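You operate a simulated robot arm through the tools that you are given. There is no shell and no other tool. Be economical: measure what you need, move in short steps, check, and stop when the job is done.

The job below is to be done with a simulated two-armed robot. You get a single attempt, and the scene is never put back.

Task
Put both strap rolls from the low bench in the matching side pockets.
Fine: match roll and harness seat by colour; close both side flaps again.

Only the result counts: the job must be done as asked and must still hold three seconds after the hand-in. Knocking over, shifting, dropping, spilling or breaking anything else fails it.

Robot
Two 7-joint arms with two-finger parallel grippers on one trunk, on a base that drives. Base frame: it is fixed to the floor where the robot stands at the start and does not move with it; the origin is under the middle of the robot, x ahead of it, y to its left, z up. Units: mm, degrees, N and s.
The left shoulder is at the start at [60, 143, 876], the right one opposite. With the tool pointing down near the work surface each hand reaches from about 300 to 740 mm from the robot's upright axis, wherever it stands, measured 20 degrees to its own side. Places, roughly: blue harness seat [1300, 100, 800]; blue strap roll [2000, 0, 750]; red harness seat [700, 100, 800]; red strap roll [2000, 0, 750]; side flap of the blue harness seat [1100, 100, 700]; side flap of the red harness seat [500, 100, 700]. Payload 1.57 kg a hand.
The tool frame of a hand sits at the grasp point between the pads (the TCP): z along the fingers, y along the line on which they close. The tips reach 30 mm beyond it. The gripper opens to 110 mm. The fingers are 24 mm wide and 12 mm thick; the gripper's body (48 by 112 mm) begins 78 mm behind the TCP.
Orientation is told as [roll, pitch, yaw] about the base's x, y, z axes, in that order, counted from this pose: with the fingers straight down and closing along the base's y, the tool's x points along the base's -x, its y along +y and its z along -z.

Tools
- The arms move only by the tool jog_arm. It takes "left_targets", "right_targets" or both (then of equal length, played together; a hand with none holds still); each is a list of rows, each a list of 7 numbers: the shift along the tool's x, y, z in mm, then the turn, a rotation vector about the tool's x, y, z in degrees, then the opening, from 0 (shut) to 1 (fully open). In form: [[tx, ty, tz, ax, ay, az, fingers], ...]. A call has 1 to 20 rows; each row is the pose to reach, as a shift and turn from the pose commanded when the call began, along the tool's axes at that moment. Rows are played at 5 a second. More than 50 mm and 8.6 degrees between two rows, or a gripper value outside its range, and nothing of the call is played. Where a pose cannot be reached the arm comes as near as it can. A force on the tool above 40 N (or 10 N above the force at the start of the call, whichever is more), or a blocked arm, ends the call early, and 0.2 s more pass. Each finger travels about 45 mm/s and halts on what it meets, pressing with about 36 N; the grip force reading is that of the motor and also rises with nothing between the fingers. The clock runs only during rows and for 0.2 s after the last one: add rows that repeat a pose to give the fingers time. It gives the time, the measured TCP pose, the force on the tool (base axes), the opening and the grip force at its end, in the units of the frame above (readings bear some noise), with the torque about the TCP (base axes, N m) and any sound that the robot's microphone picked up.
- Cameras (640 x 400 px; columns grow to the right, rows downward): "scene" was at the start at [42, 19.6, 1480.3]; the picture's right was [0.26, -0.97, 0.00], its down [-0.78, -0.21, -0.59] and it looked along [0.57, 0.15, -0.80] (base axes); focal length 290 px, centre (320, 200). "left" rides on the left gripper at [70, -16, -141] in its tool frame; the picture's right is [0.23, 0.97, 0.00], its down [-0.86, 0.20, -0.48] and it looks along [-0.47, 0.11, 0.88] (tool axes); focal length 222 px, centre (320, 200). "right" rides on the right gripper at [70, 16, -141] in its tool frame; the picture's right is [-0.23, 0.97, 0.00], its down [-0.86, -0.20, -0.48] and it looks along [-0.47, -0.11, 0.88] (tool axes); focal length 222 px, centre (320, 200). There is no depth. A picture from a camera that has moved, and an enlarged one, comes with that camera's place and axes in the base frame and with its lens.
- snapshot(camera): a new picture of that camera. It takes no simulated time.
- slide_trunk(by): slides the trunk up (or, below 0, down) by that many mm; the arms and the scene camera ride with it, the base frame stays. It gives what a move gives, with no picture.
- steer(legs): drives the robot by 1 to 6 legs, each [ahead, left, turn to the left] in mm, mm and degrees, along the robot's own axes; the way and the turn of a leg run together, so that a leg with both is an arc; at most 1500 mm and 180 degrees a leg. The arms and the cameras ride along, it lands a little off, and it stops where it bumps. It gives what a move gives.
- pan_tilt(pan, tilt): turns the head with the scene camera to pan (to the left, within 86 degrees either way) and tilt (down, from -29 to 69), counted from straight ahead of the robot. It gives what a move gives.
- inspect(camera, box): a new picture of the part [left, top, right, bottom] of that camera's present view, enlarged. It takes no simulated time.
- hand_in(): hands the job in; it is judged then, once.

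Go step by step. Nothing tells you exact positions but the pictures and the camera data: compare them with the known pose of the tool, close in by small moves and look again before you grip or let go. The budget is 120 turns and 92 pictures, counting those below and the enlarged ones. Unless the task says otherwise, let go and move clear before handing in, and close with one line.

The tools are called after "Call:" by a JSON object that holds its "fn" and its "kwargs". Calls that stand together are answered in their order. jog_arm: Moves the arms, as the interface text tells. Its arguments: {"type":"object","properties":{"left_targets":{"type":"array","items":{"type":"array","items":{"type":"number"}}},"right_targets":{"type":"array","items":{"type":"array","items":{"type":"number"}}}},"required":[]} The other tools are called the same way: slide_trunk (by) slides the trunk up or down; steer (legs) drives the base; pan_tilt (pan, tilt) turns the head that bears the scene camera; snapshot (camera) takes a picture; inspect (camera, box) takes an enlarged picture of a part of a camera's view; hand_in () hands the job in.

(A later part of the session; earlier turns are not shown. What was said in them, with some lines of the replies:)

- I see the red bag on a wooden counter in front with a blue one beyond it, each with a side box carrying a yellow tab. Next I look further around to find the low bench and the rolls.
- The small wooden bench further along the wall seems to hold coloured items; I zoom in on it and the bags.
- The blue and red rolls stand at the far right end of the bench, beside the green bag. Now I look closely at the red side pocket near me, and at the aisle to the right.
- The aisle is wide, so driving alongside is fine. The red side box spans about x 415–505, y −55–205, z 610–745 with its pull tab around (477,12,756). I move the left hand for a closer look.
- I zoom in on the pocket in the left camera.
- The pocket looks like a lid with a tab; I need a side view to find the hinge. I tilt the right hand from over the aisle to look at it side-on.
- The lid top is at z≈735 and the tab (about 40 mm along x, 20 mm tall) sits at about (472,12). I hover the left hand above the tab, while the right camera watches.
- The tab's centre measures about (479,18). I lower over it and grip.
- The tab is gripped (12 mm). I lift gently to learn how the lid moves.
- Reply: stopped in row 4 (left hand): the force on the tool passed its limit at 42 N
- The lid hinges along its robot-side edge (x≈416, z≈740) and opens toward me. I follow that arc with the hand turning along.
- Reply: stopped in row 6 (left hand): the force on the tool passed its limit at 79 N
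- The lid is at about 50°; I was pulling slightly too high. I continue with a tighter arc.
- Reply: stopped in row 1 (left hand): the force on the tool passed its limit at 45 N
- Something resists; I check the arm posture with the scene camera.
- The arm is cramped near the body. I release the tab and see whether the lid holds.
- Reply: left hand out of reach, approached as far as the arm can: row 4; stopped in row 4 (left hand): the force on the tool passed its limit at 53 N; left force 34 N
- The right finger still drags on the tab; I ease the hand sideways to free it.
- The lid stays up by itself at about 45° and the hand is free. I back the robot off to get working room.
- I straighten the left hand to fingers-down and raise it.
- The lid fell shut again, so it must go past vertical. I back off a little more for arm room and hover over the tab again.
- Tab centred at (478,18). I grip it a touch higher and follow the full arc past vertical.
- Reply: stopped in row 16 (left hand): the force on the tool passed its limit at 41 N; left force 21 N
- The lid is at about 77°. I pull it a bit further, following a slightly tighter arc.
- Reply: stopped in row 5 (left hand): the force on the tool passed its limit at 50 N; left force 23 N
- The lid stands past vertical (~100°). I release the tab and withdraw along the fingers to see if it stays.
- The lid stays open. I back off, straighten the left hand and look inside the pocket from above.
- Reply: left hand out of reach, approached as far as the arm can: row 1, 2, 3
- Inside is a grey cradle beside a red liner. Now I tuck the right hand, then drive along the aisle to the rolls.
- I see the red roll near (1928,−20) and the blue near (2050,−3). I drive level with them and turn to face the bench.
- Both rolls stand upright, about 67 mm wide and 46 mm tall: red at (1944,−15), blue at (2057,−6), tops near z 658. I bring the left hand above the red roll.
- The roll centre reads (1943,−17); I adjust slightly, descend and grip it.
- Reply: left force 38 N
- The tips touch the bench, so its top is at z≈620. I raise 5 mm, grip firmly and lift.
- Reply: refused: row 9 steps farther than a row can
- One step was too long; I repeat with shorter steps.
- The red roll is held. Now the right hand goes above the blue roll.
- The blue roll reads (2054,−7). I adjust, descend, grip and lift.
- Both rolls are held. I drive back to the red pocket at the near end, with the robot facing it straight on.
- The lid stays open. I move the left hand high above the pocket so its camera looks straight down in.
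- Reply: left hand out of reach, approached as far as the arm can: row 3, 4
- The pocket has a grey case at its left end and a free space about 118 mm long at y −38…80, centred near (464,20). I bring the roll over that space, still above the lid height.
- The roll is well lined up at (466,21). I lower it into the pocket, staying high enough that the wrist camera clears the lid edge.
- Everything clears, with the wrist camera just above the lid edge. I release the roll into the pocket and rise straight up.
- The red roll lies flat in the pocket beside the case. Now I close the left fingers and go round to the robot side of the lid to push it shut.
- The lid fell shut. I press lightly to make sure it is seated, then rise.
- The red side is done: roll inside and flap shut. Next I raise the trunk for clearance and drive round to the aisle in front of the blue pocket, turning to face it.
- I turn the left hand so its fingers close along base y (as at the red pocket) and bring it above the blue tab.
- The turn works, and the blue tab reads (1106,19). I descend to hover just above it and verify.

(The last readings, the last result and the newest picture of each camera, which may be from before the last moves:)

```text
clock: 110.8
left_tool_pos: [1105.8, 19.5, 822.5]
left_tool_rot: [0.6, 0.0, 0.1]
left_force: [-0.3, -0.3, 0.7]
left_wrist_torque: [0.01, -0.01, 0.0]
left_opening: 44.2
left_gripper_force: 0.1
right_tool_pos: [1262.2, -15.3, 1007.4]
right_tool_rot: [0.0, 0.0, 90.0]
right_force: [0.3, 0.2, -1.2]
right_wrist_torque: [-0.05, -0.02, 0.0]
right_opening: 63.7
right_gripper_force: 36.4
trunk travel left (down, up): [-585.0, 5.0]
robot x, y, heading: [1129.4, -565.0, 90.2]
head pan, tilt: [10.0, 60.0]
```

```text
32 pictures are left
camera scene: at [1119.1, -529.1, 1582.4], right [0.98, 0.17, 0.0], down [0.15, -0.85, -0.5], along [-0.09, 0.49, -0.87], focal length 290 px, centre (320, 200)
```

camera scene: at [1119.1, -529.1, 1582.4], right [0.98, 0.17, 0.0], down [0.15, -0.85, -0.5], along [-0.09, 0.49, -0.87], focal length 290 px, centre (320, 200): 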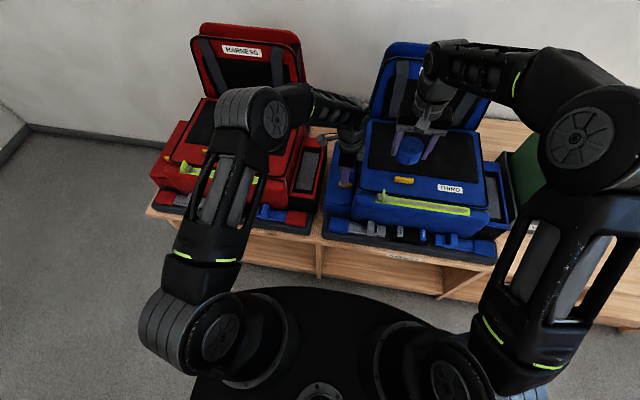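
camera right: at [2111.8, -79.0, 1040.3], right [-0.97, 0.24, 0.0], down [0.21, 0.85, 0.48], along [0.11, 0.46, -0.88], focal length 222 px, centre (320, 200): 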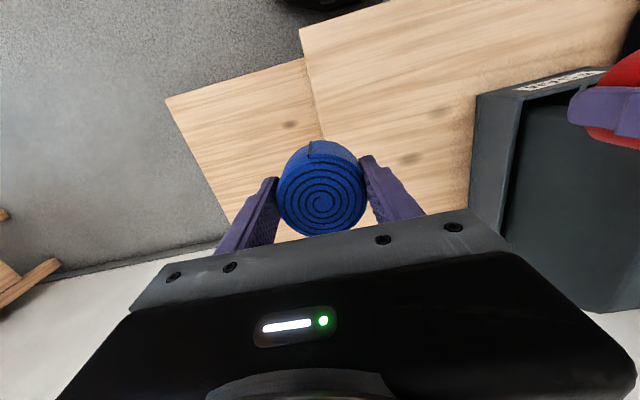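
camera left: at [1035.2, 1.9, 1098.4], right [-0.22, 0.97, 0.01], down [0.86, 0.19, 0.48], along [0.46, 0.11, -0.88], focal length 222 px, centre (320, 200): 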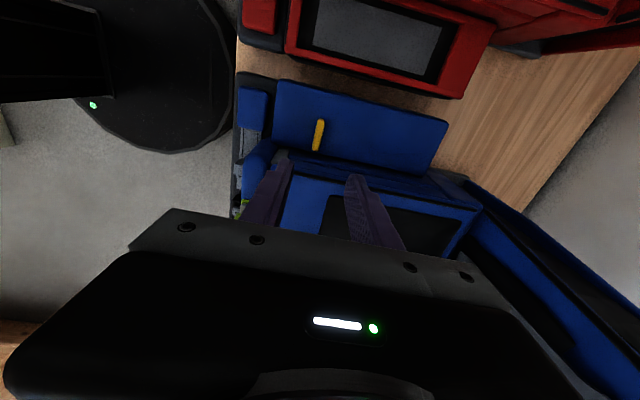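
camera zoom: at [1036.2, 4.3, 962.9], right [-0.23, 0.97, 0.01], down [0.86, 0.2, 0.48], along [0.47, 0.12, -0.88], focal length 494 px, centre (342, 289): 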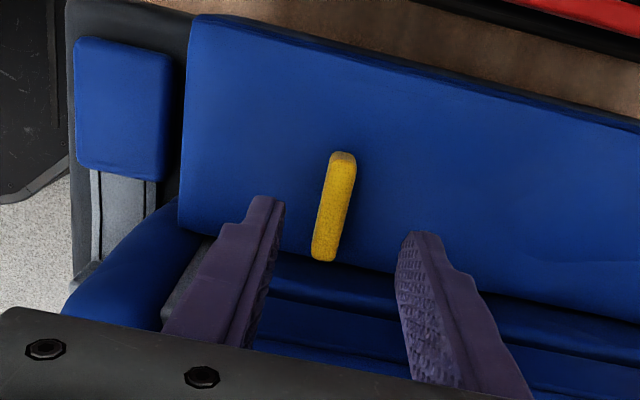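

Alignment matches the red one exactly. I grip the tab and open the lid halfway first.

Call:
{"fn": "jog_arm", "kwargs": {"left_targets": [[-1, 0, 25, 0, 0, 0, 0.4], [-1, 0, 47.8, 0, 0, 0, 0.3], [-1, 0, 47.8, 0, 0, 0, 0], [-1, 0, 47.8, 0, 0, 0, 0], [-1, 0, 47.8, 0, 0, 0, 0], [1.4, 0, 39.8, 0, 0, 0, 0], [4.7, 0, 32.2, 0, 0, 0, 0], [12, 0, 25.3, 0, -7.5, 0, 0], [20, 0, 19.4, 0, -15, 0, 0], [28.7, 0, 14.7, 0, -22.5, 0, 0], [38.1, 0, 11, 0, -30, 0, 0]]}}

Call:
{"fn": "snapshot", "kwargs": {"camera": "scene"}}

```text
clock: 113.2
left_tool_pos: [1065.8, 17.3, 809.3]
left_tool_rot: [0.1, -29.8, -0.1]
left_force: [-0.4, -15.2, -31.9]
left_wrist_torque: [-0.5, -0.38, 0.49]
left_opening: 11.7
left_gripper_force: 29.3
right_tool_pos: [1260.2, -14.9, 1008.5]
right_tool_rot: [0.0, 0.0, 90.0]
right_force: [-1.1, -0.5, -0.2]
right_wrist_torque: [-0.04, 0.01, -0.02]
right_opening: 63.7
right_gripper_force: 35.8
trunk travel left (down, up): [-585.0, 5.0]
robot x, y, heading: [1126.9, -566.3, 89.9]
head pan, tilt: [10.0, 60.0]
```

```text
31 pictures are left
camera scene: at [1118.2, -528.7, 1582.1], right [0.98, 0.17, 0.0], down [0.15, -0.85, -0.5], along [-0.09, 0.49, -0.87], focal length 290 px, centre (320, 200)
```

scene: 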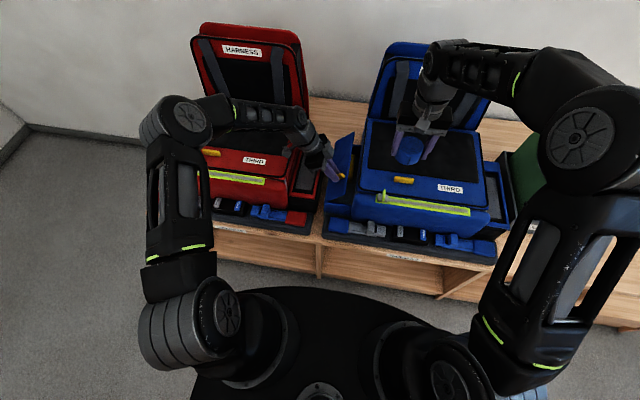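

Tilting the hand as far as before would put the wrist on the red bag, so I return the lid, regrip the tab 6 mm higher, and will then open with less hand tilt.

Call:
{"fn": "jog_arm", "kwargs": {"left_targets": [[-6.3, 0, 7.9, 0, 7.5, 0, 0], [-11.5, 0, 16.3, 0, 15, 0, 0], [-15.4, 0, 25.4, 0, 22.5, 0, 0], [-18.3, 0, 35.1, 0, 30, 0, 0], [-17.4, 0, 43.3, 0, 30, 0, 0], [-15.5, 0, 51.4, 0, 30, 0, 0], [-15.5, 0, 51.4, 0, 30, 0, 0.25], [-18.5, 0, 46.2, 0, 30, 0, 0.25], [-18.5, 0, 46.2, 0, 30, 0, 0.1], [-18.5, 0, 46.2, 0, 30, 0, 0], [-18.5, 0, 46.2, 0, 30, 0, 0]]}}

```text
clock: 115.6
left_tool_pos: [1107.4, 17.4, 780.9]
left_tool_rot: [0.4, 0.2, 0.1]
left_force: [2.5, -12.8, 3.5]
left_wrist_torque: [-0.51, -0.02, 0.32]
left_opening: 11.7
left_gripper_force: 28.2
right_tool_pos: [1262.7, -17.3, 1009.2]
right_tool_rot: [0.0, -0.1, 90.0]
right_force: [-0.2, -0.6, -0.4]
right_wrist_torque: [0.01, -0.03, -0.01]
right_opening: 63.8
right_gripper_force: 35.8
trunk travel left (down, up): [-585.0, 5.0]
robot x, y, heading: [1128.7, -565.8, 90.2]
head pan, tilt: [10.0, 60.0]
```

Gripped higher. Now the arc with less tilt.

Call:
{"fn": "jog_arm", "kwargs": {"left_targets": [[2.4, -1, -8, 0, 0, 0, 0], [5.7, -2, -15.5, 0, 0, 0, 0], [10.1, -2, -22, 0, 0, 0, 0], [15.3, -2, -28, 0, 0, 0, 0], [24, -2, -33, 0, -5, 0, 0], [33.5, -2, -37.5, 0, -10, 0, 0], [43, -2, -40.7, 0, -15, 0, 0], [53, -2, -43, 0, -20, 0, 0], [63.5, -2, -44, 0, -26, 0, 0], [74.3, -2, -43.2, 0, -32, 0, 0]]}}

Call:
{"fn": "snapshot", "kwargs": {"camera": "scene"}}

```text
clock: 117.8
left_tool_pos: [1031.4, 17.6, 821.5]
left_tool_rot: [0.2, -31.9, -0.1]
left_force: [7.0, -7.0, -35.0]
left_wrist_torque: [-0.47, 0.1, 0.07]
left_opening: 11.5
left_gripper_force: 29.0
right_tool_pos: [1261.9, -13.9, 1008.4]
right_tool_rot: [-0.1, 0.1, 90.0]
right_force: [0.1, 0.1, -0.3]
right_wrist_torque: [-0.02, 0.02, -0.02]
right_opening: 63.8
right_gripper_force: 35.7
trunk travel left (down, up): [-585.0, 5.0]
robot x, y, heading: [1130.8, -565.4, 90.0]
head pan, tilt: [10.0, 60.0]
```

```text
30 pictures are left
camera scene: at [1119.0, -527.4, 1582.1], right [0.98, 0.17, 0.0], down [0.15, -0.85, -0.5], along [-0.09, 0.49, -0.87], focal length 290 px, centre (320, 200)
```

scene: 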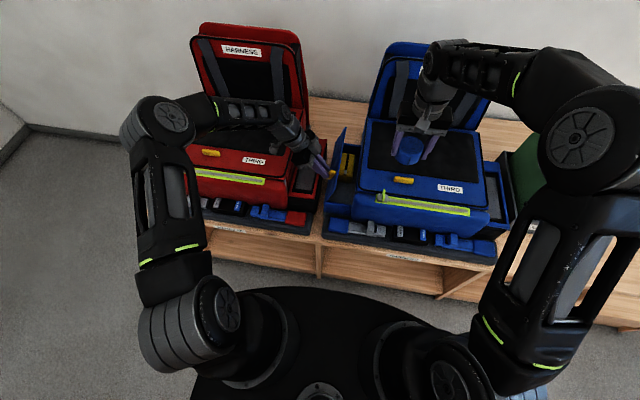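

The lid is near 75°, with the arm well clear. I continue past vertical.

Call:
{"fn": "jog_arm", "kwargs": {"left_targets": [[5.5, 0, -0.5, 0, -3, 0, 0], [11.1, 0, -2.4, 0, -6, 0, 0], [22.3, 0, -4.4, 0, -12, 0, 0], [32.1, 0, -6.2, 0, -16, 0, 0], [42.3, 0, -6.7, 0, -20, 0, 0]]}}

Call:
{"fn": "inspect", "kwargs": {"camera": "scene", "box": [200, 60, 420, 240]}}

```text
clock: 119.0
left_tool_pos: [995.7, 17.4, 806.3]
left_tool_rot: [0.6, -51.9, -0.8]
left_force: [19.8, -4.7, -17.5]
left_wrist_torque: [-0.4, -0.45, -0.15]
left_opening: 11.9
left_gripper_force: 29.1
right_tool_pos: [1262.6, -15.8, 1007.8]
right_tool_rot: [0.1, 0.1, 90.0]
right_force: [-0.6, -0.7, -0.7]
right_wrist_torque: [-0.03, -0.04, -0.01]
right_opening: 63.8
right_gripper_force: 35.8
trunk travel left (down, up): [-585.0, 5.0]
robot x, y, heading: [1129.1, -569.6, 89.9]
head pan, tilt: [10.0, 60.0]
```

```text
2.22 times, centred on (310, 150) of scene
camera zoom: at [1120.7, -528.8, 1582.5], right [0.98, 0.17, 0.0], down [0.15, -0.85, -0.5], along [-0.09, 0.49, -0.87], focal length 645 px, centre (342, 311)
```

zoom: 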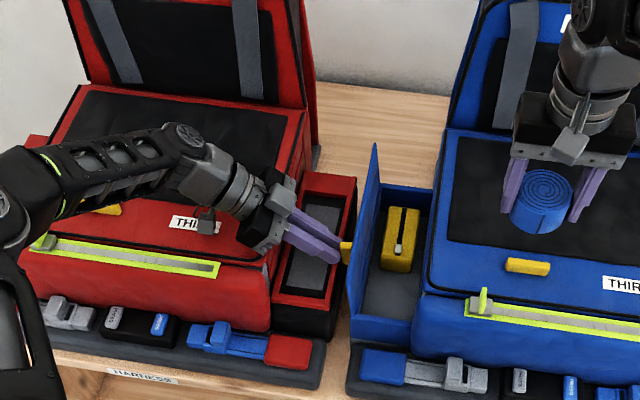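

The blue lid is open past vertical, and a yellow case sits at the far end of the pocket with free space in front. I release the tab and withdraw up and away.

Call:
{"fn": "jog_arm", "kwargs": {"left_targets": [[0, 0, 0, 0, 0, 0, 0.2], [0, 0, 0, 0, 0, 0, 0.35], [0, 0, -12, 0, 0, 0, 0.35], [-10, 0, -35, 0, 0, 0, 0.35], [-45, 0, -50, 0, 0, 0, 0.35], [-85, 0, -60, 0, 0, 0, 0.35]]}}

Call:
{"fn": "inspect", "kwargs": {"camera": "scene", "box": [200, 60, 420, 240]}}

```text
clock: 120.4
left_tool_pos: [999.5, 16.6, 911.1]
left_tool_rot: [0.7, -51.8, -0.6]
left_force: [-0.2, 0.1, 0.2]
left_wrist_torque: [0.02, 0.01, 0.02]
left_opening: 38.5
left_gripper_force: 0.0
right_tool_pos: [1262.5, -17.1, 1009.1]
right_tool_rot: [0.0, -0.2, 89.8]
right_force: [1.2, -0.4, -0.5]
right_wrist_torque: [0.01, 0.01, 0.0]
right_opening: 63.7
right_gripper_force: 35.7
trunk travel left (down, up): [-585.0, 5.0]
robot x, y, heading: [1131.9, -563.2, 89.7]
head pan, tilt: [10.0, 60.0]
```

```text
2.22 times, centred on (310, 150) of scene
camera zoom: at [1119.6, -530.5, 1582.3], right [0.98, 0.17, 0.0], down [0.15, -0.85, -0.5], along [-0.09, 0.49, -0.87], focal length 645 px, centre (342, 311)
```

zoom: 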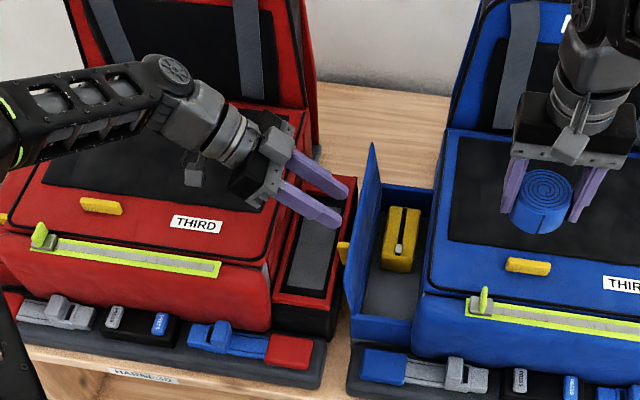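

The lid stays open. The left hand retreats further while the right hand turns so its fingers close along base y.

Call:
{"fn": "jog_arm", "kwargs": {"left_targets": [[0, 0, -40, 0, 0, 0, 0.35], [0, 0, -80, 0, 0, 0, 0.35], [0, 0, -120, 0, 0, 0, 0.35], [0, 0, -120, 0, 0, 0, 0.35], [0, 0, -120, 0, 0, 0, 0.35], [0, 0, -120, 0, 0, 0, 0.35], [0, 0, -120, 0, 0, 0, 0.35], [0, 0, -120, 0, 0, 0, 0.35], [0, 0, -120, 0, 0, 0, 0.35], [0, 0, -120, 0, 0, 0, 0.35], [0, 0, -120, 0, 0, 0, 0.35]], "right_targets": [[0, 0, 0, 0, 0, 8.2, 0.4], [0, 0, 0, 0, 0, 16.4, 0.4], [0, 5, 0, 0, 0, 24.6, 0.4], [0, 10, 0, 0, 0, 32.8, 0.4], [0, 15, 0, 0, 0, 41, 0.4], [0, 20, 0, 0, 0, 49.2, 0.4], [0, 25, 0, 0, 0, 57.4, 0.4], [0, 30, 0, 0, 0, 65.6, 0.4], [0, 35, 0, 0, 0, 73.8, 0.4], [0, 40, 0, 0, 0, 82, 0.4], [0, 45, 0, 0, 0, 90, 0.4]]}}

Call:
{"fn": "snapshot", "kwargs": {"camera": "scene"}}

```text
clock: 122.8
left_tool_pos: [904.5, 16.3, 984.9]
left_tool_rot: [0.7, -51.9, -0.6]
left_force: [-0.2, -0.9, 0.2]
left_wrist_torque: [-0.02, 0.0, -0.02]
left_opening: 38.5
left_gripper_force: 0.1
right_tool_pos: [1216.7, -16.7, 1008.4]
right_tool_rot: [-0.1, 0.1, -0.2]
right_force: [-0.1, -0.2, -0.2]
right_wrist_torque: [0.01, -0.04, -0.01]
right_opening: 63.7
right_gripper_force: 36.1
trunk travel left (down, up): [-585.0, 5.0]
robot x, y, heading: [1131.1, -569.3, 90.0]
head pan, tilt: [10.0, 60.0]
```

```text
27 pictures are left
camera scene: at [1118.8, -530.1, 1582.4], right [0.98, 0.17, 0.0], down [0.15, -0.85, -0.5], along [-0.09, 0.49, -0.87], focal length 290 px, centre (320, 200)
```

scene: 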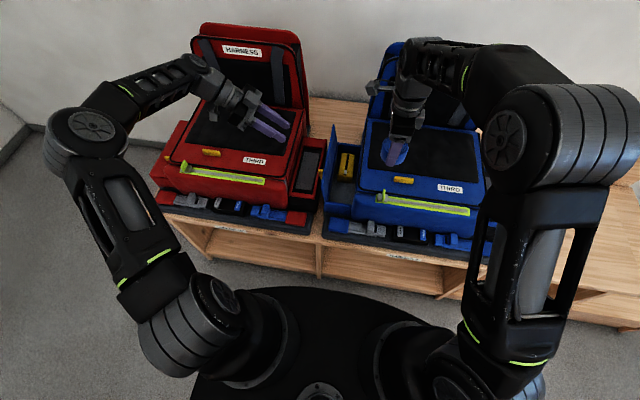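

That works too. I bring the roll over the free part of the blue pocket, then look.

Call:
{"fn": "jog_arm", "kwargs": {"right_targets": [[42, 12, 0, 0, 0, 0, 0.4], [84, 24, 0, 0, 0, 0, 0.4], [124, 36, 10, 0, 0, 0, 0.4], [124, 36, 55, 0, 0, 0, 0.4], [124, 36, 100, 0, 0, 0, 0.4], [124, 36, 138, 0, 0, 0, 0.4]]}}

Call:
{"fn": "snapshot", "kwargs": {"camera": "right"}}

Call:
{"fn": "inspect", "kwargs": {"camera": "scene", "box": [260, 80, 460, 240]}}

```text
clock: 124.2
left_tool_pos: [904.1, 15.8, 986.2]
left_tool_rot: [0.7, -51.9, -0.6]
left_force: [0.0, 0.6, 0.7]
left_wrist_torque: [-0.01, -0.01, -0.01]
left_opening: 38.3
left_gripper_force: 0.0
right_tool_pos: [1093.2, 21.8, 871.4]
right_tool_rot: [0.0, 0.2, -0.1]
right_force: [-0.1, 0.2, 0.0]
right_wrist_torque: [-0.01, 0.03, 0.03]
right_opening: 63.8
right_gripper_force: 35.9
trunk travel left (down, up): [-585.0, 5.0]
robot x, y, heading: [1126.0, -567.6, 90.1]
head pan, tilt: [10.0, 60.0]
```

```text
26 pictures are left
camera right: at [1023.9, 37.3, 1012.5], right [0.23, 0.97, 0.0], down [0.86, -0.2, 0.48], along [0.46, -0.11, -0.88], focal length 222 px, centre (320, 200)
```

right: 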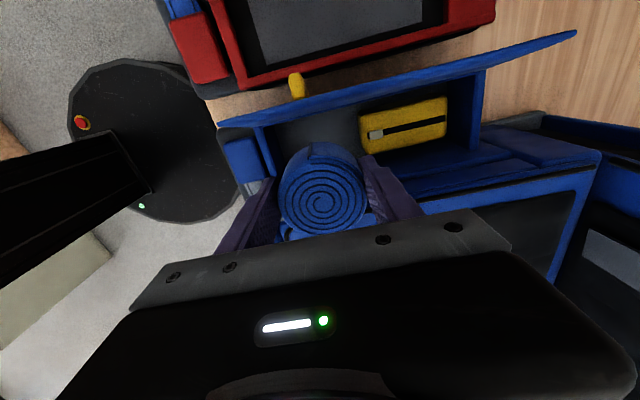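

```text
2.50 times, centred on (360, 160) of scene
camera zoom: at [1119.1, -529.6, 1582.4], right [0.98, 0.17, 0.0], down [0.15, -0.85, -0.5], along [-0.09, 0.49, -0.87], focal length 726 px, centre (220, 300)
```

zoom: 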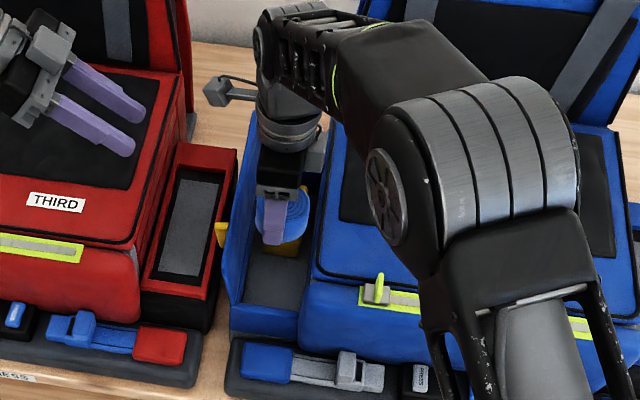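

Geometry agrees with the red pocket. I lower the blue roll into the free space.

Call:
{"fn": "jog_arm", "kwargs": {"right_targets": [[-2, -2, 40, 0, 0, 0, 0.4], [-2, -3, 80, 0, 0, 0, 0.4], [-2, -3, 115, 0, 0, 0, 0.4], [-2, -3, 140, 0, 0, 0, 0.4], [-2, -3, 153, 0, 0, 0, 0.4]]}}

Call:
{"fn": "snapshot", "kwargs": {"camera": "right"}}

```text
clock: 125.4
left_tool_pos: [904.2, 15.9, 985.0]
left_tool_rot: [0.7, -52.0, -0.6]
left_force: [-0.4, 0.1, -0.3]
left_wrist_torque: [-0.01, 0.02, -0.01]
left_opening: 38.5
left_gripper_force: 0.0
right_tool_pos: [1093.9, 17.2, 717.2]
right_tool_rot: [0.2, -0.1, 0.0]
right_force: [0.5, 0.1, -0.6]
right_wrist_torque: [-0.01, -0.01, -0.04]
right_opening: 63.6
right_gripper_force: 35.9
trunk travel left (down, up): [-585.0, 5.0]
robot x, y, heading: [1132.8, -566.8, 90.0]
head pan, tilt: [10.0, 60.0]
```

```text
24 pictures are left
camera right: at [1025.4, 33.6, 859.2], right [0.23, 0.97, 0.0], down [0.86, -0.2, 0.48], along [0.47, -0.11, -0.88], focal length 222 px, centre (320, 200)
```

right: 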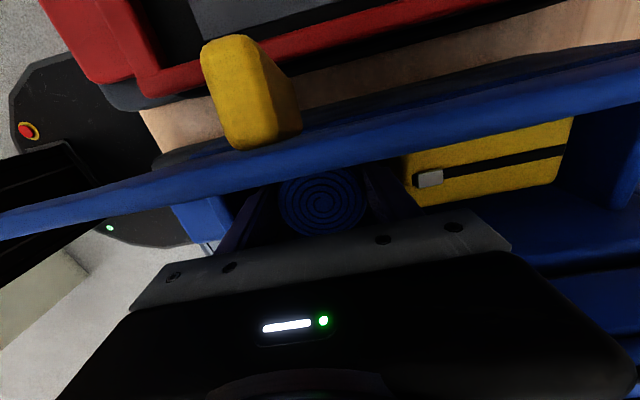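

The roll is inside the pocket opening with no contact force. I release it and rise.

Call:
{"fn": "jog_arm", "kwargs": {"right_targets": [[0, 0, 0, 0, 0, 0, 0.6], [0, 0, 0, 0, 0, 0, 0.7], [0, 0, 0, 0, 0, 0, 0.7], [0, 0, -30, 0, 0, 0, 0.7], [0, 0, -70, 0, 0, 0, 0.7], [0, 0, -115, 0, 0, 0, 0.7], [0, 0, -160, 0, 0, 0, 0.7]]}}

Call:
{"fn": "inspect", "kwargs": {"camera": "right", "box": [180, 20, 500, 240]}}

```text
clock: 127.0
left_tool_pos: [905.4, 14.4, 985.6]
left_tool_rot: [0.9, -51.8, -0.6]
left_force: [-0.3, -0.2, 0.1]
left_wrist_torque: [0.0, 0.01, -0.03]
left_opening: 38.3
left_gripper_force: 0.1
right_tool_pos: [1094.9, 14.9, 877.7]
right_tool_rot: [0.0, 0.1, 0.0]
right_force: [0.9, -0.1, 0.0]
right_wrist_torque: [0.03, 0.03, 0.05]
right_opening: 77.0
right_gripper_force: 0.1
trunk travel left (down, up): [-585.0, 5.0]
robot x, y, heading: [1123.6, -562.1, 90.0]
head pan, tilt: [10.0, 60.0]
```

```text
1.82 times, centred on (340, 130) of right
camera zoom: at [1024.9, 31.4, 1019.3], right [0.23, 0.97, 0.0], down [0.86, -0.2, 0.48], along [0.47, -0.11, -0.88], focal length 404 px, centre (284, 327)
```

zoom: 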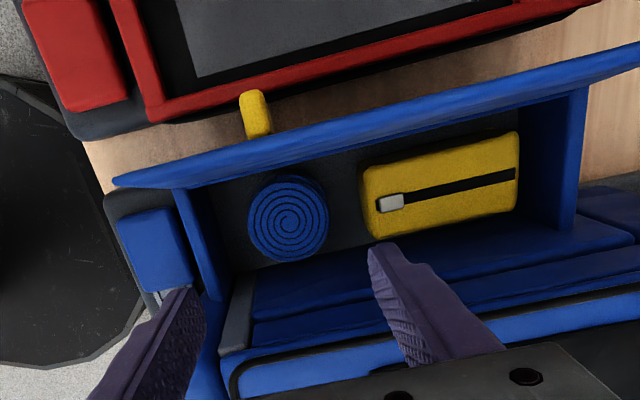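

The blue roll lies flat beside the yellow case. I lift the right hand a bit, straighten the left hand, and place it to push the lid from its outer side.

Call:
{"fn": "jog_arm", "kwargs": {"left_targets": [[-3, 10, 3, 0, 7.5, 0, 0.2], [-6, 20, 6, 0, 15, 0, 0], [-9, 30, 9, 0, 22.5, 0, 0], [-12, 40, 12, 0, 30, 0, 0], [-15, 50, 15, 0, 37.5, 0, 0], [-18, 60, 18, 0, 45, 0, 0], [-21, 60, 25, 0, 52, 0, 0]], "right_targets": [[0, 0, -20, 0, 0, 0, 0.6], [0, 0, -40, 0, 0, 0, 0.4], [0, 0, -60, 0, 0, 0, 0.2], [0, 0, -80, 0, 0, 0, 0], [0, 0, -80, 0, 0, 0, 0], [0, 0, -80, 0, 0, 0, 0], [0, 0, -80, 0, 0, 0, 0]]}}

Call:
{"fn": "snapshot", "kwargs": {"camera": "left"}}

Call:
{"fn": "snapshot", "kwargs": {"camera": "scene"}}

```text
clock: 128.6
left_tool_pos: [936.8, 75.5, 986.0]
left_tool_rot: [0.4, 0.3, 0.0]
left_force: [0.6, 0.3, 0.0]
left_wrist_torque: [0.0, 0.0, 0.01]
left_opening: 0.0
left_gripper_force: 21.6
right_tool_pos: [1095.1, 17.3, 958.0]
right_tool_rot: [0.1, 0.1, 0.0]
right_force: [-0.5, 0.2, 0.4]
right_wrist_torque: [0.0, 0.02, 0.0]
right_opening: 0.2
right_gripper_force: 21.5
trunk travel left (down, up): [-585.0, 5.0]
robot x, y, heading: [1131.6, -567.5, 90.3]
head pan, tilt: [10.0, 60.0]
```

```text
22 pictures are left
camera left: at [867.5, 59.6, 1128.0], right [-0.23, 0.97, 0.01], down [0.86, 0.2, 0.48], along [0.46, 0.12, -0.88], focal length 222 px, centre (320, 200)
```

left: 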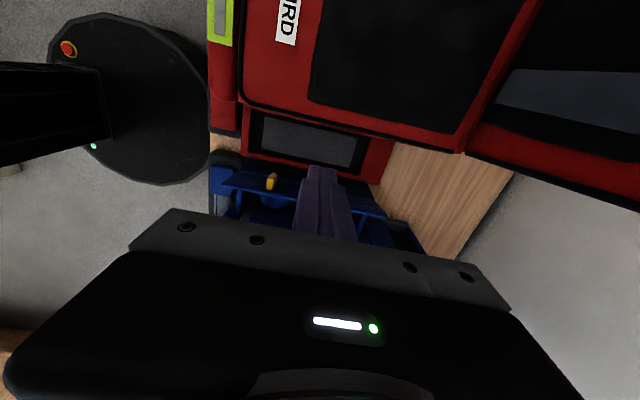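

```text
21 pictures are left
camera scene: at [1119.9, -530.2, 1582.4], right [0.98, 0.17, 0.0], down [0.15, -0.85, -0.5], along [-0.09, 0.49, -0.87], focal length 290 px, centre (320, 200)
```

scene: 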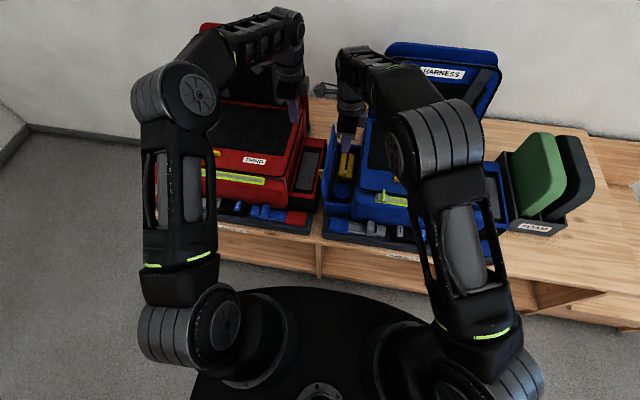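

The red bag's edge is at x≈910 and the blue lid's edge at x≈1015. I lower the left fingers between them, then sweep +x to close the lid.

Call:
{"fn": "jog_arm", "kwargs": {"left_targets": [[-20, 0, 20, 0, 0, 0, 0], [-25, 0, 65, 0, 0, 0, 0], [-25, 0, 110, 0, 0, 0, 0], [-25, 0, 150, 0, 0, 0, 0], [-28, 0, 166, 0, 0, 0, 0]]}}

Call:
{"fn": "jog_arm", "kwargs": {"left_targets": [[-15, 0, 0, 0, 0, 0, 0], [-30, 0, 0, 0, 0, 0, 0], [-45, 0, 0, 0, 0, 0, 0], [-60, 0, 0, 0, 0, 0, 0], [-75, 0, 0, 0, 0, 0, 0], [-90, 0, 0, 0, 0, 0, 0], [-105, 0, 0, 0, 0, 0, 0], [-120, 0, 3, 0, 0, 0, 0], [-133, 0, 12, 0, 0, 0, 0], [-140, 0, 26, 0, 0, 0, 0], [-142, 0, 40, 0, 0, 0, 0]]}}

Call:
{"fn": "inspect", "kwargs": {"camera": "scene", "box": [240, 80, 440, 240]}}

```text
clock: 129.8
left_tool_pos: [964.4, 76.7, 819.5]
left_tool_rot: [0.4, 0.1, 0.0]
left_force: [-0.3, -0.1, 0.6]
left_wrist_torque: [-0.03, 0.01, -0.04]
left_opening: 0.4
left_gripper_force: 21.6
right_tool_pos: [1095.2, 18.3, 957.9]
right_tool_rot: [0.0, 0.1, 0.0]
right_force: [0.0, -0.1, 0.2]
right_wrist_torque: [0.01, 0.02, 0.0]
right_opening: 0.3
right_gripper_force: 21.4
trunk travel left (down, up): [-585.0, 5.0]
robot x, y, heading: [1131.2, -563.2, 90.2]
head pan, tilt: [10.0, 60.0]
```

```text
clock: 130.5
left_tool_pos: [989.3, 78.7, 818.2]
left_tool_rot: [0.4, 0.3, 0.8]
left_force: [0.1, 1.5, 0.3]
left_wrist_torque: [0.03, -0.03, -0.01]
left_opening: 0.1
left_gripper_force: 21.5
right_tool_pos: [1101.8, 17.9, 957.8]
right_tool_rot: [0.0, -0.3, -0.3]
right_force: [1.2, -0.3, 0.3]
right_wrist_torque: [-0.06, 0.18, -0.07]
right_opening: 0.0
right_gripper_force: 20.6
trunk travel left (down, up): [-585.0, 5.0]
robot x, y, heading: [1127.6, -567.6, 90.0]
head pan, tilt: [10.0, 60.0]
stopped in row 3 (right hand): the force on the tool passed its limit at 49 N (the readings are from after the stop); the commanded pose is now the measured one
```

```text
2.50 times, centred on (340, 160) of scene
camera zoom: at [1119.2, -530.0, 1582.4], right [0.98, 0.17, 0.0], down [0.15, -0.85, -0.5], along [-0.09, 0.49, -0.87], focal length 726 px, centre (270, 300)
```

zoom: 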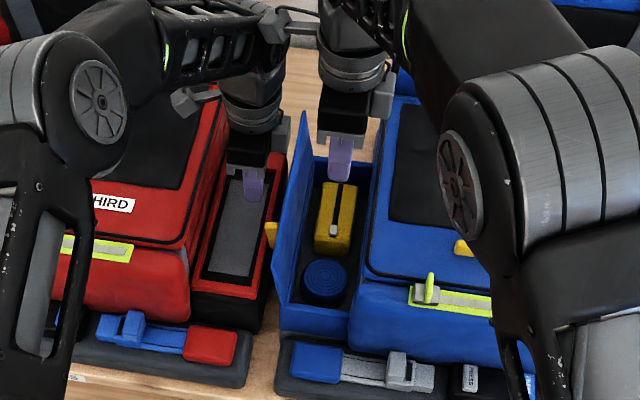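

The left wrist touched the right hand's camera. I move the right hand away first, then push again.

Call:
{"fn": "jog_arm", "kwargs": {"right_targets": [[-30, 0, -15, 0, 0, 0, 0], [-65, 0, -40, 0, 0, 0, 0], [-105, -10, -60, 0, 0, 0, 0], [-145, -30, -60, 0, 0, 0, 0]]}}

Call:
{"fn": "jog_arm", "kwargs": {"left_targets": [[-15, 0, 0, 0, 0, 0, 0], [-30, 0, 0, 0, 0, 0, 0], [-45, 0, 0, 0, 0, 0, 0], [-60, 0, 0, 0, 0, 0, 0], [-75, 0, 0, 0, 0, 0, 0], [-90, 0, 0, 0, 0, 0, 0], [-103, 0, 6, 0, 0, 0, 0], [-112, 0, 18, 0, 0, 0, 0], [-117, 0, 32, 0, 0, 0, 0], [-118, 0, 40, 0, 0, 0, 0]]}}

Call:
{"fn": "inspect", "kwargs": {"camera": "scene", "box": [240, 80, 440, 240]}}

```text
clock: 131.5
left_tool_pos: [990.8, 77.9, 819.0]
left_tool_rot: [0.4, 0.3, 0.7]
left_force: [-0.4, -0.3, -0.1]
left_wrist_torque: [0.03, -0.02, -0.03]
left_opening: 0.0
left_gripper_force: 21.1
right_tool_pos: [1247.2, -14.6, 1017.9]
right_tool_rot: [-0.1, -0.3, -0.1]
right_force: [-0.1, 0.1, -0.2]
right_wrist_torque: [0.01, 0.01, 0.02]
right_opening: 0.0
right_gripper_force: 20.6
trunk travel left (down, up): [-585.0, 5.0]
robot x, y, heading: [1127.3, -566.0, 89.9]
head pan, tilt: [10.0, 60.0]
```

```text
clock: 133.7
left_tool_pos: [1107.0, 79.4, 777.8]
left_tool_rot: [0.4, 0.3, 0.7]
left_force: [-0.4, 0.2, -0.7]
left_wrist_torque: [0.0, -0.01, 0.02]
left_opening: 0.0
left_gripper_force: 20.9
right_tool_pos: [1245.8, -12.9, 1017.1]
right_tool_rot: [0.0, -0.2, -0.2]
right_force: [0.6, 0.0, -0.8]
right_wrist_torque: [0.01, 0.0, -0.03]
right_opening: 0.1
right_gripper_force: 21.4
trunk travel left (down, up): [-585.0, 5.0]
robot x, y, heading: [1133.7, -567.5, 89.8]
head pan, tilt: [10.0, 60.0]
```

```text
2.50 times, centred on (340, 160) of scene
camera zoom: at [1119.1, -530.1, 1582.4], right [0.98, 0.17, 0.0], down [0.15, -0.85, -0.5], along [-0.09, 0.49, -0.87], focal length 726 px, centre (270, 300)
```

zoom: 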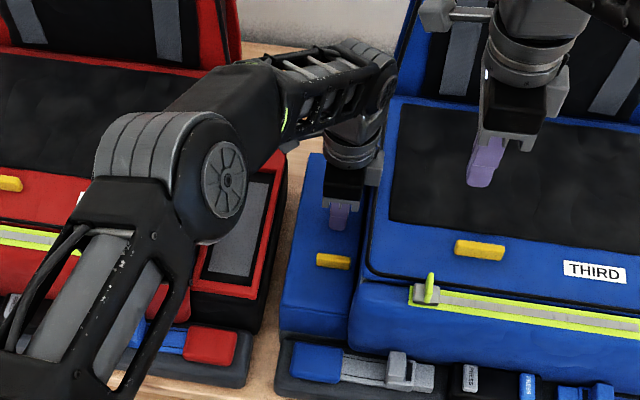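

The blue lid is shut. I press it lightly to make sure it is seated, then lift the hand clear.

Call:
{"fn": "jog_arm", "kwargs": {"left_targets": [[0, 0, 4, 0, 0, 0, 0], [0, 0, 7, 0, 0, 0, 0], [0, 0, 10, 0, 0, 0, 0]]}}

Call:
{"fn": "jog_arm", "kwargs": {"left_targets": [[0, 0, -40, 0, 0, 0, 0], [0, 0, -85, 0, 0, 0, 0], [0, 0, -130, 0, 0, 0, 0], [0, -10, -175, 0, 0, 0, 0], [0, -40, -205, 0, 0, 0, 0], [0, -80, -220, 0, 0, 0, 0]]}}

Call:
{"fn": "snapshot", "kwargs": {"camera": "scene"}}

Call:
{"fn": "snapshot", "kwargs": {"camera": "left"}}

```text
clock: 134.5
left_tool_pos: [1106.3, 80.0, 770.6]
left_tool_rot: [0.5, 0.3, 0.9]
left_force: [-0.9, -3.6, 10.2]
left_wrist_torque: [-0.18, -0.07, -0.09]
left_opening: 0.1
left_gripper_force: 20.9
right_tool_pos: [1245.9, -12.0, 1018.5]
right_tool_rot: [0.0, -0.3, -0.2]
right_force: [0.7, -0.3, 0.2]
right_wrist_torque: [-0.04, 0.01, 0.02]
right_opening: 0.1
right_gripper_force: 21.3
trunk travel left (down, up): [-585.0, 5.0]
robot x, y, heading: [1124.4, -568.7, 89.9]
head pan, tilt: [10.0, 60.0]
```

```text
clock: 135.9
left_tool_pos: [1109.5, -2.1, 987.9]
left_tool_rot: [0.4, 0.3, 0.9]
left_force: [0.9, 0.1, -0.5]
left_wrist_torque: [0.04, 0.01, -0.02]
left_opening: 0.0
left_gripper_force: 21.1
right_tool_pos: [1246.2, -13.4, 1017.9]
right_tool_rot: [0.0, -0.3, -0.2]
right_force: [-0.3, -0.4, -0.2]
right_wrist_torque: [0.01, -0.02, -0.03]
right_opening: 0.0
right_gripper_force: 21.1
trunk travel left (down, up): [-585.0, 5.0]
robot x, y, heading: [1129.9, -569.1, 89.9]
head pan, tilt: [10.0, 60.0]
```

```text
18 pictures are left
camera scene: at [1118.9, -531.4, 1582.4], right [0.98, 0.17, 0.0], down [0.15, -0.85, -0.5], along [-0.09, 0.49, -0.87], focal length 290 px, centre (320, 200)
```

scene: 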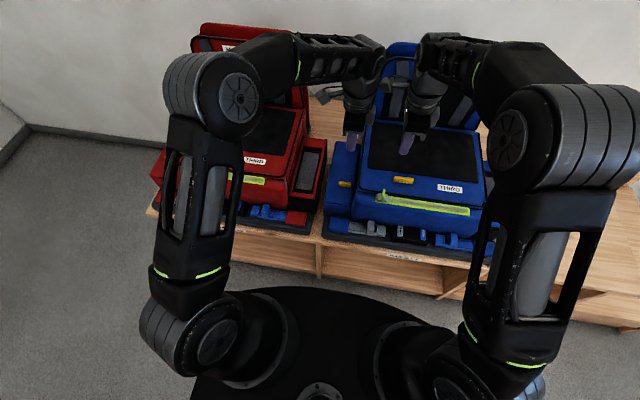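

```text
17 pictures are left
camera left: at [1041.5, -18.6, 1129.6], right [-0.24, 0.97, 0.01], down [0.86, 0.21, 0.47], along [0.46, 0.12, -0.88], focal length 222 px, centre (320, 200)
```

left: 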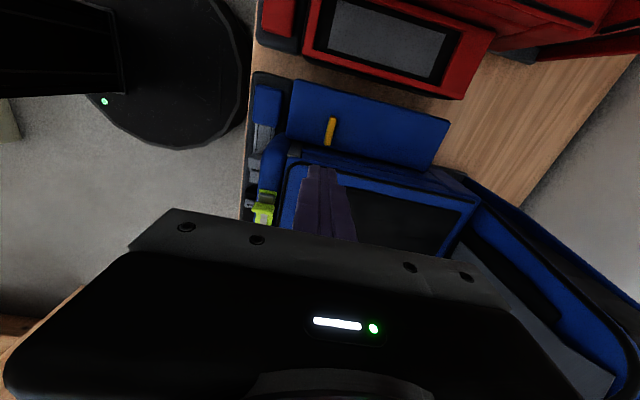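

Both flaps are shut over their matching rolls and both hands are clear, so I hand the job in.

Call:
{"fn": "hand_in", "kwargs": {}}

```text
The job is handed in.
```

I put the red roll in the red harness seat's side pocket and the blue roll in the blue one, closed both flaps again, and handed the job in.
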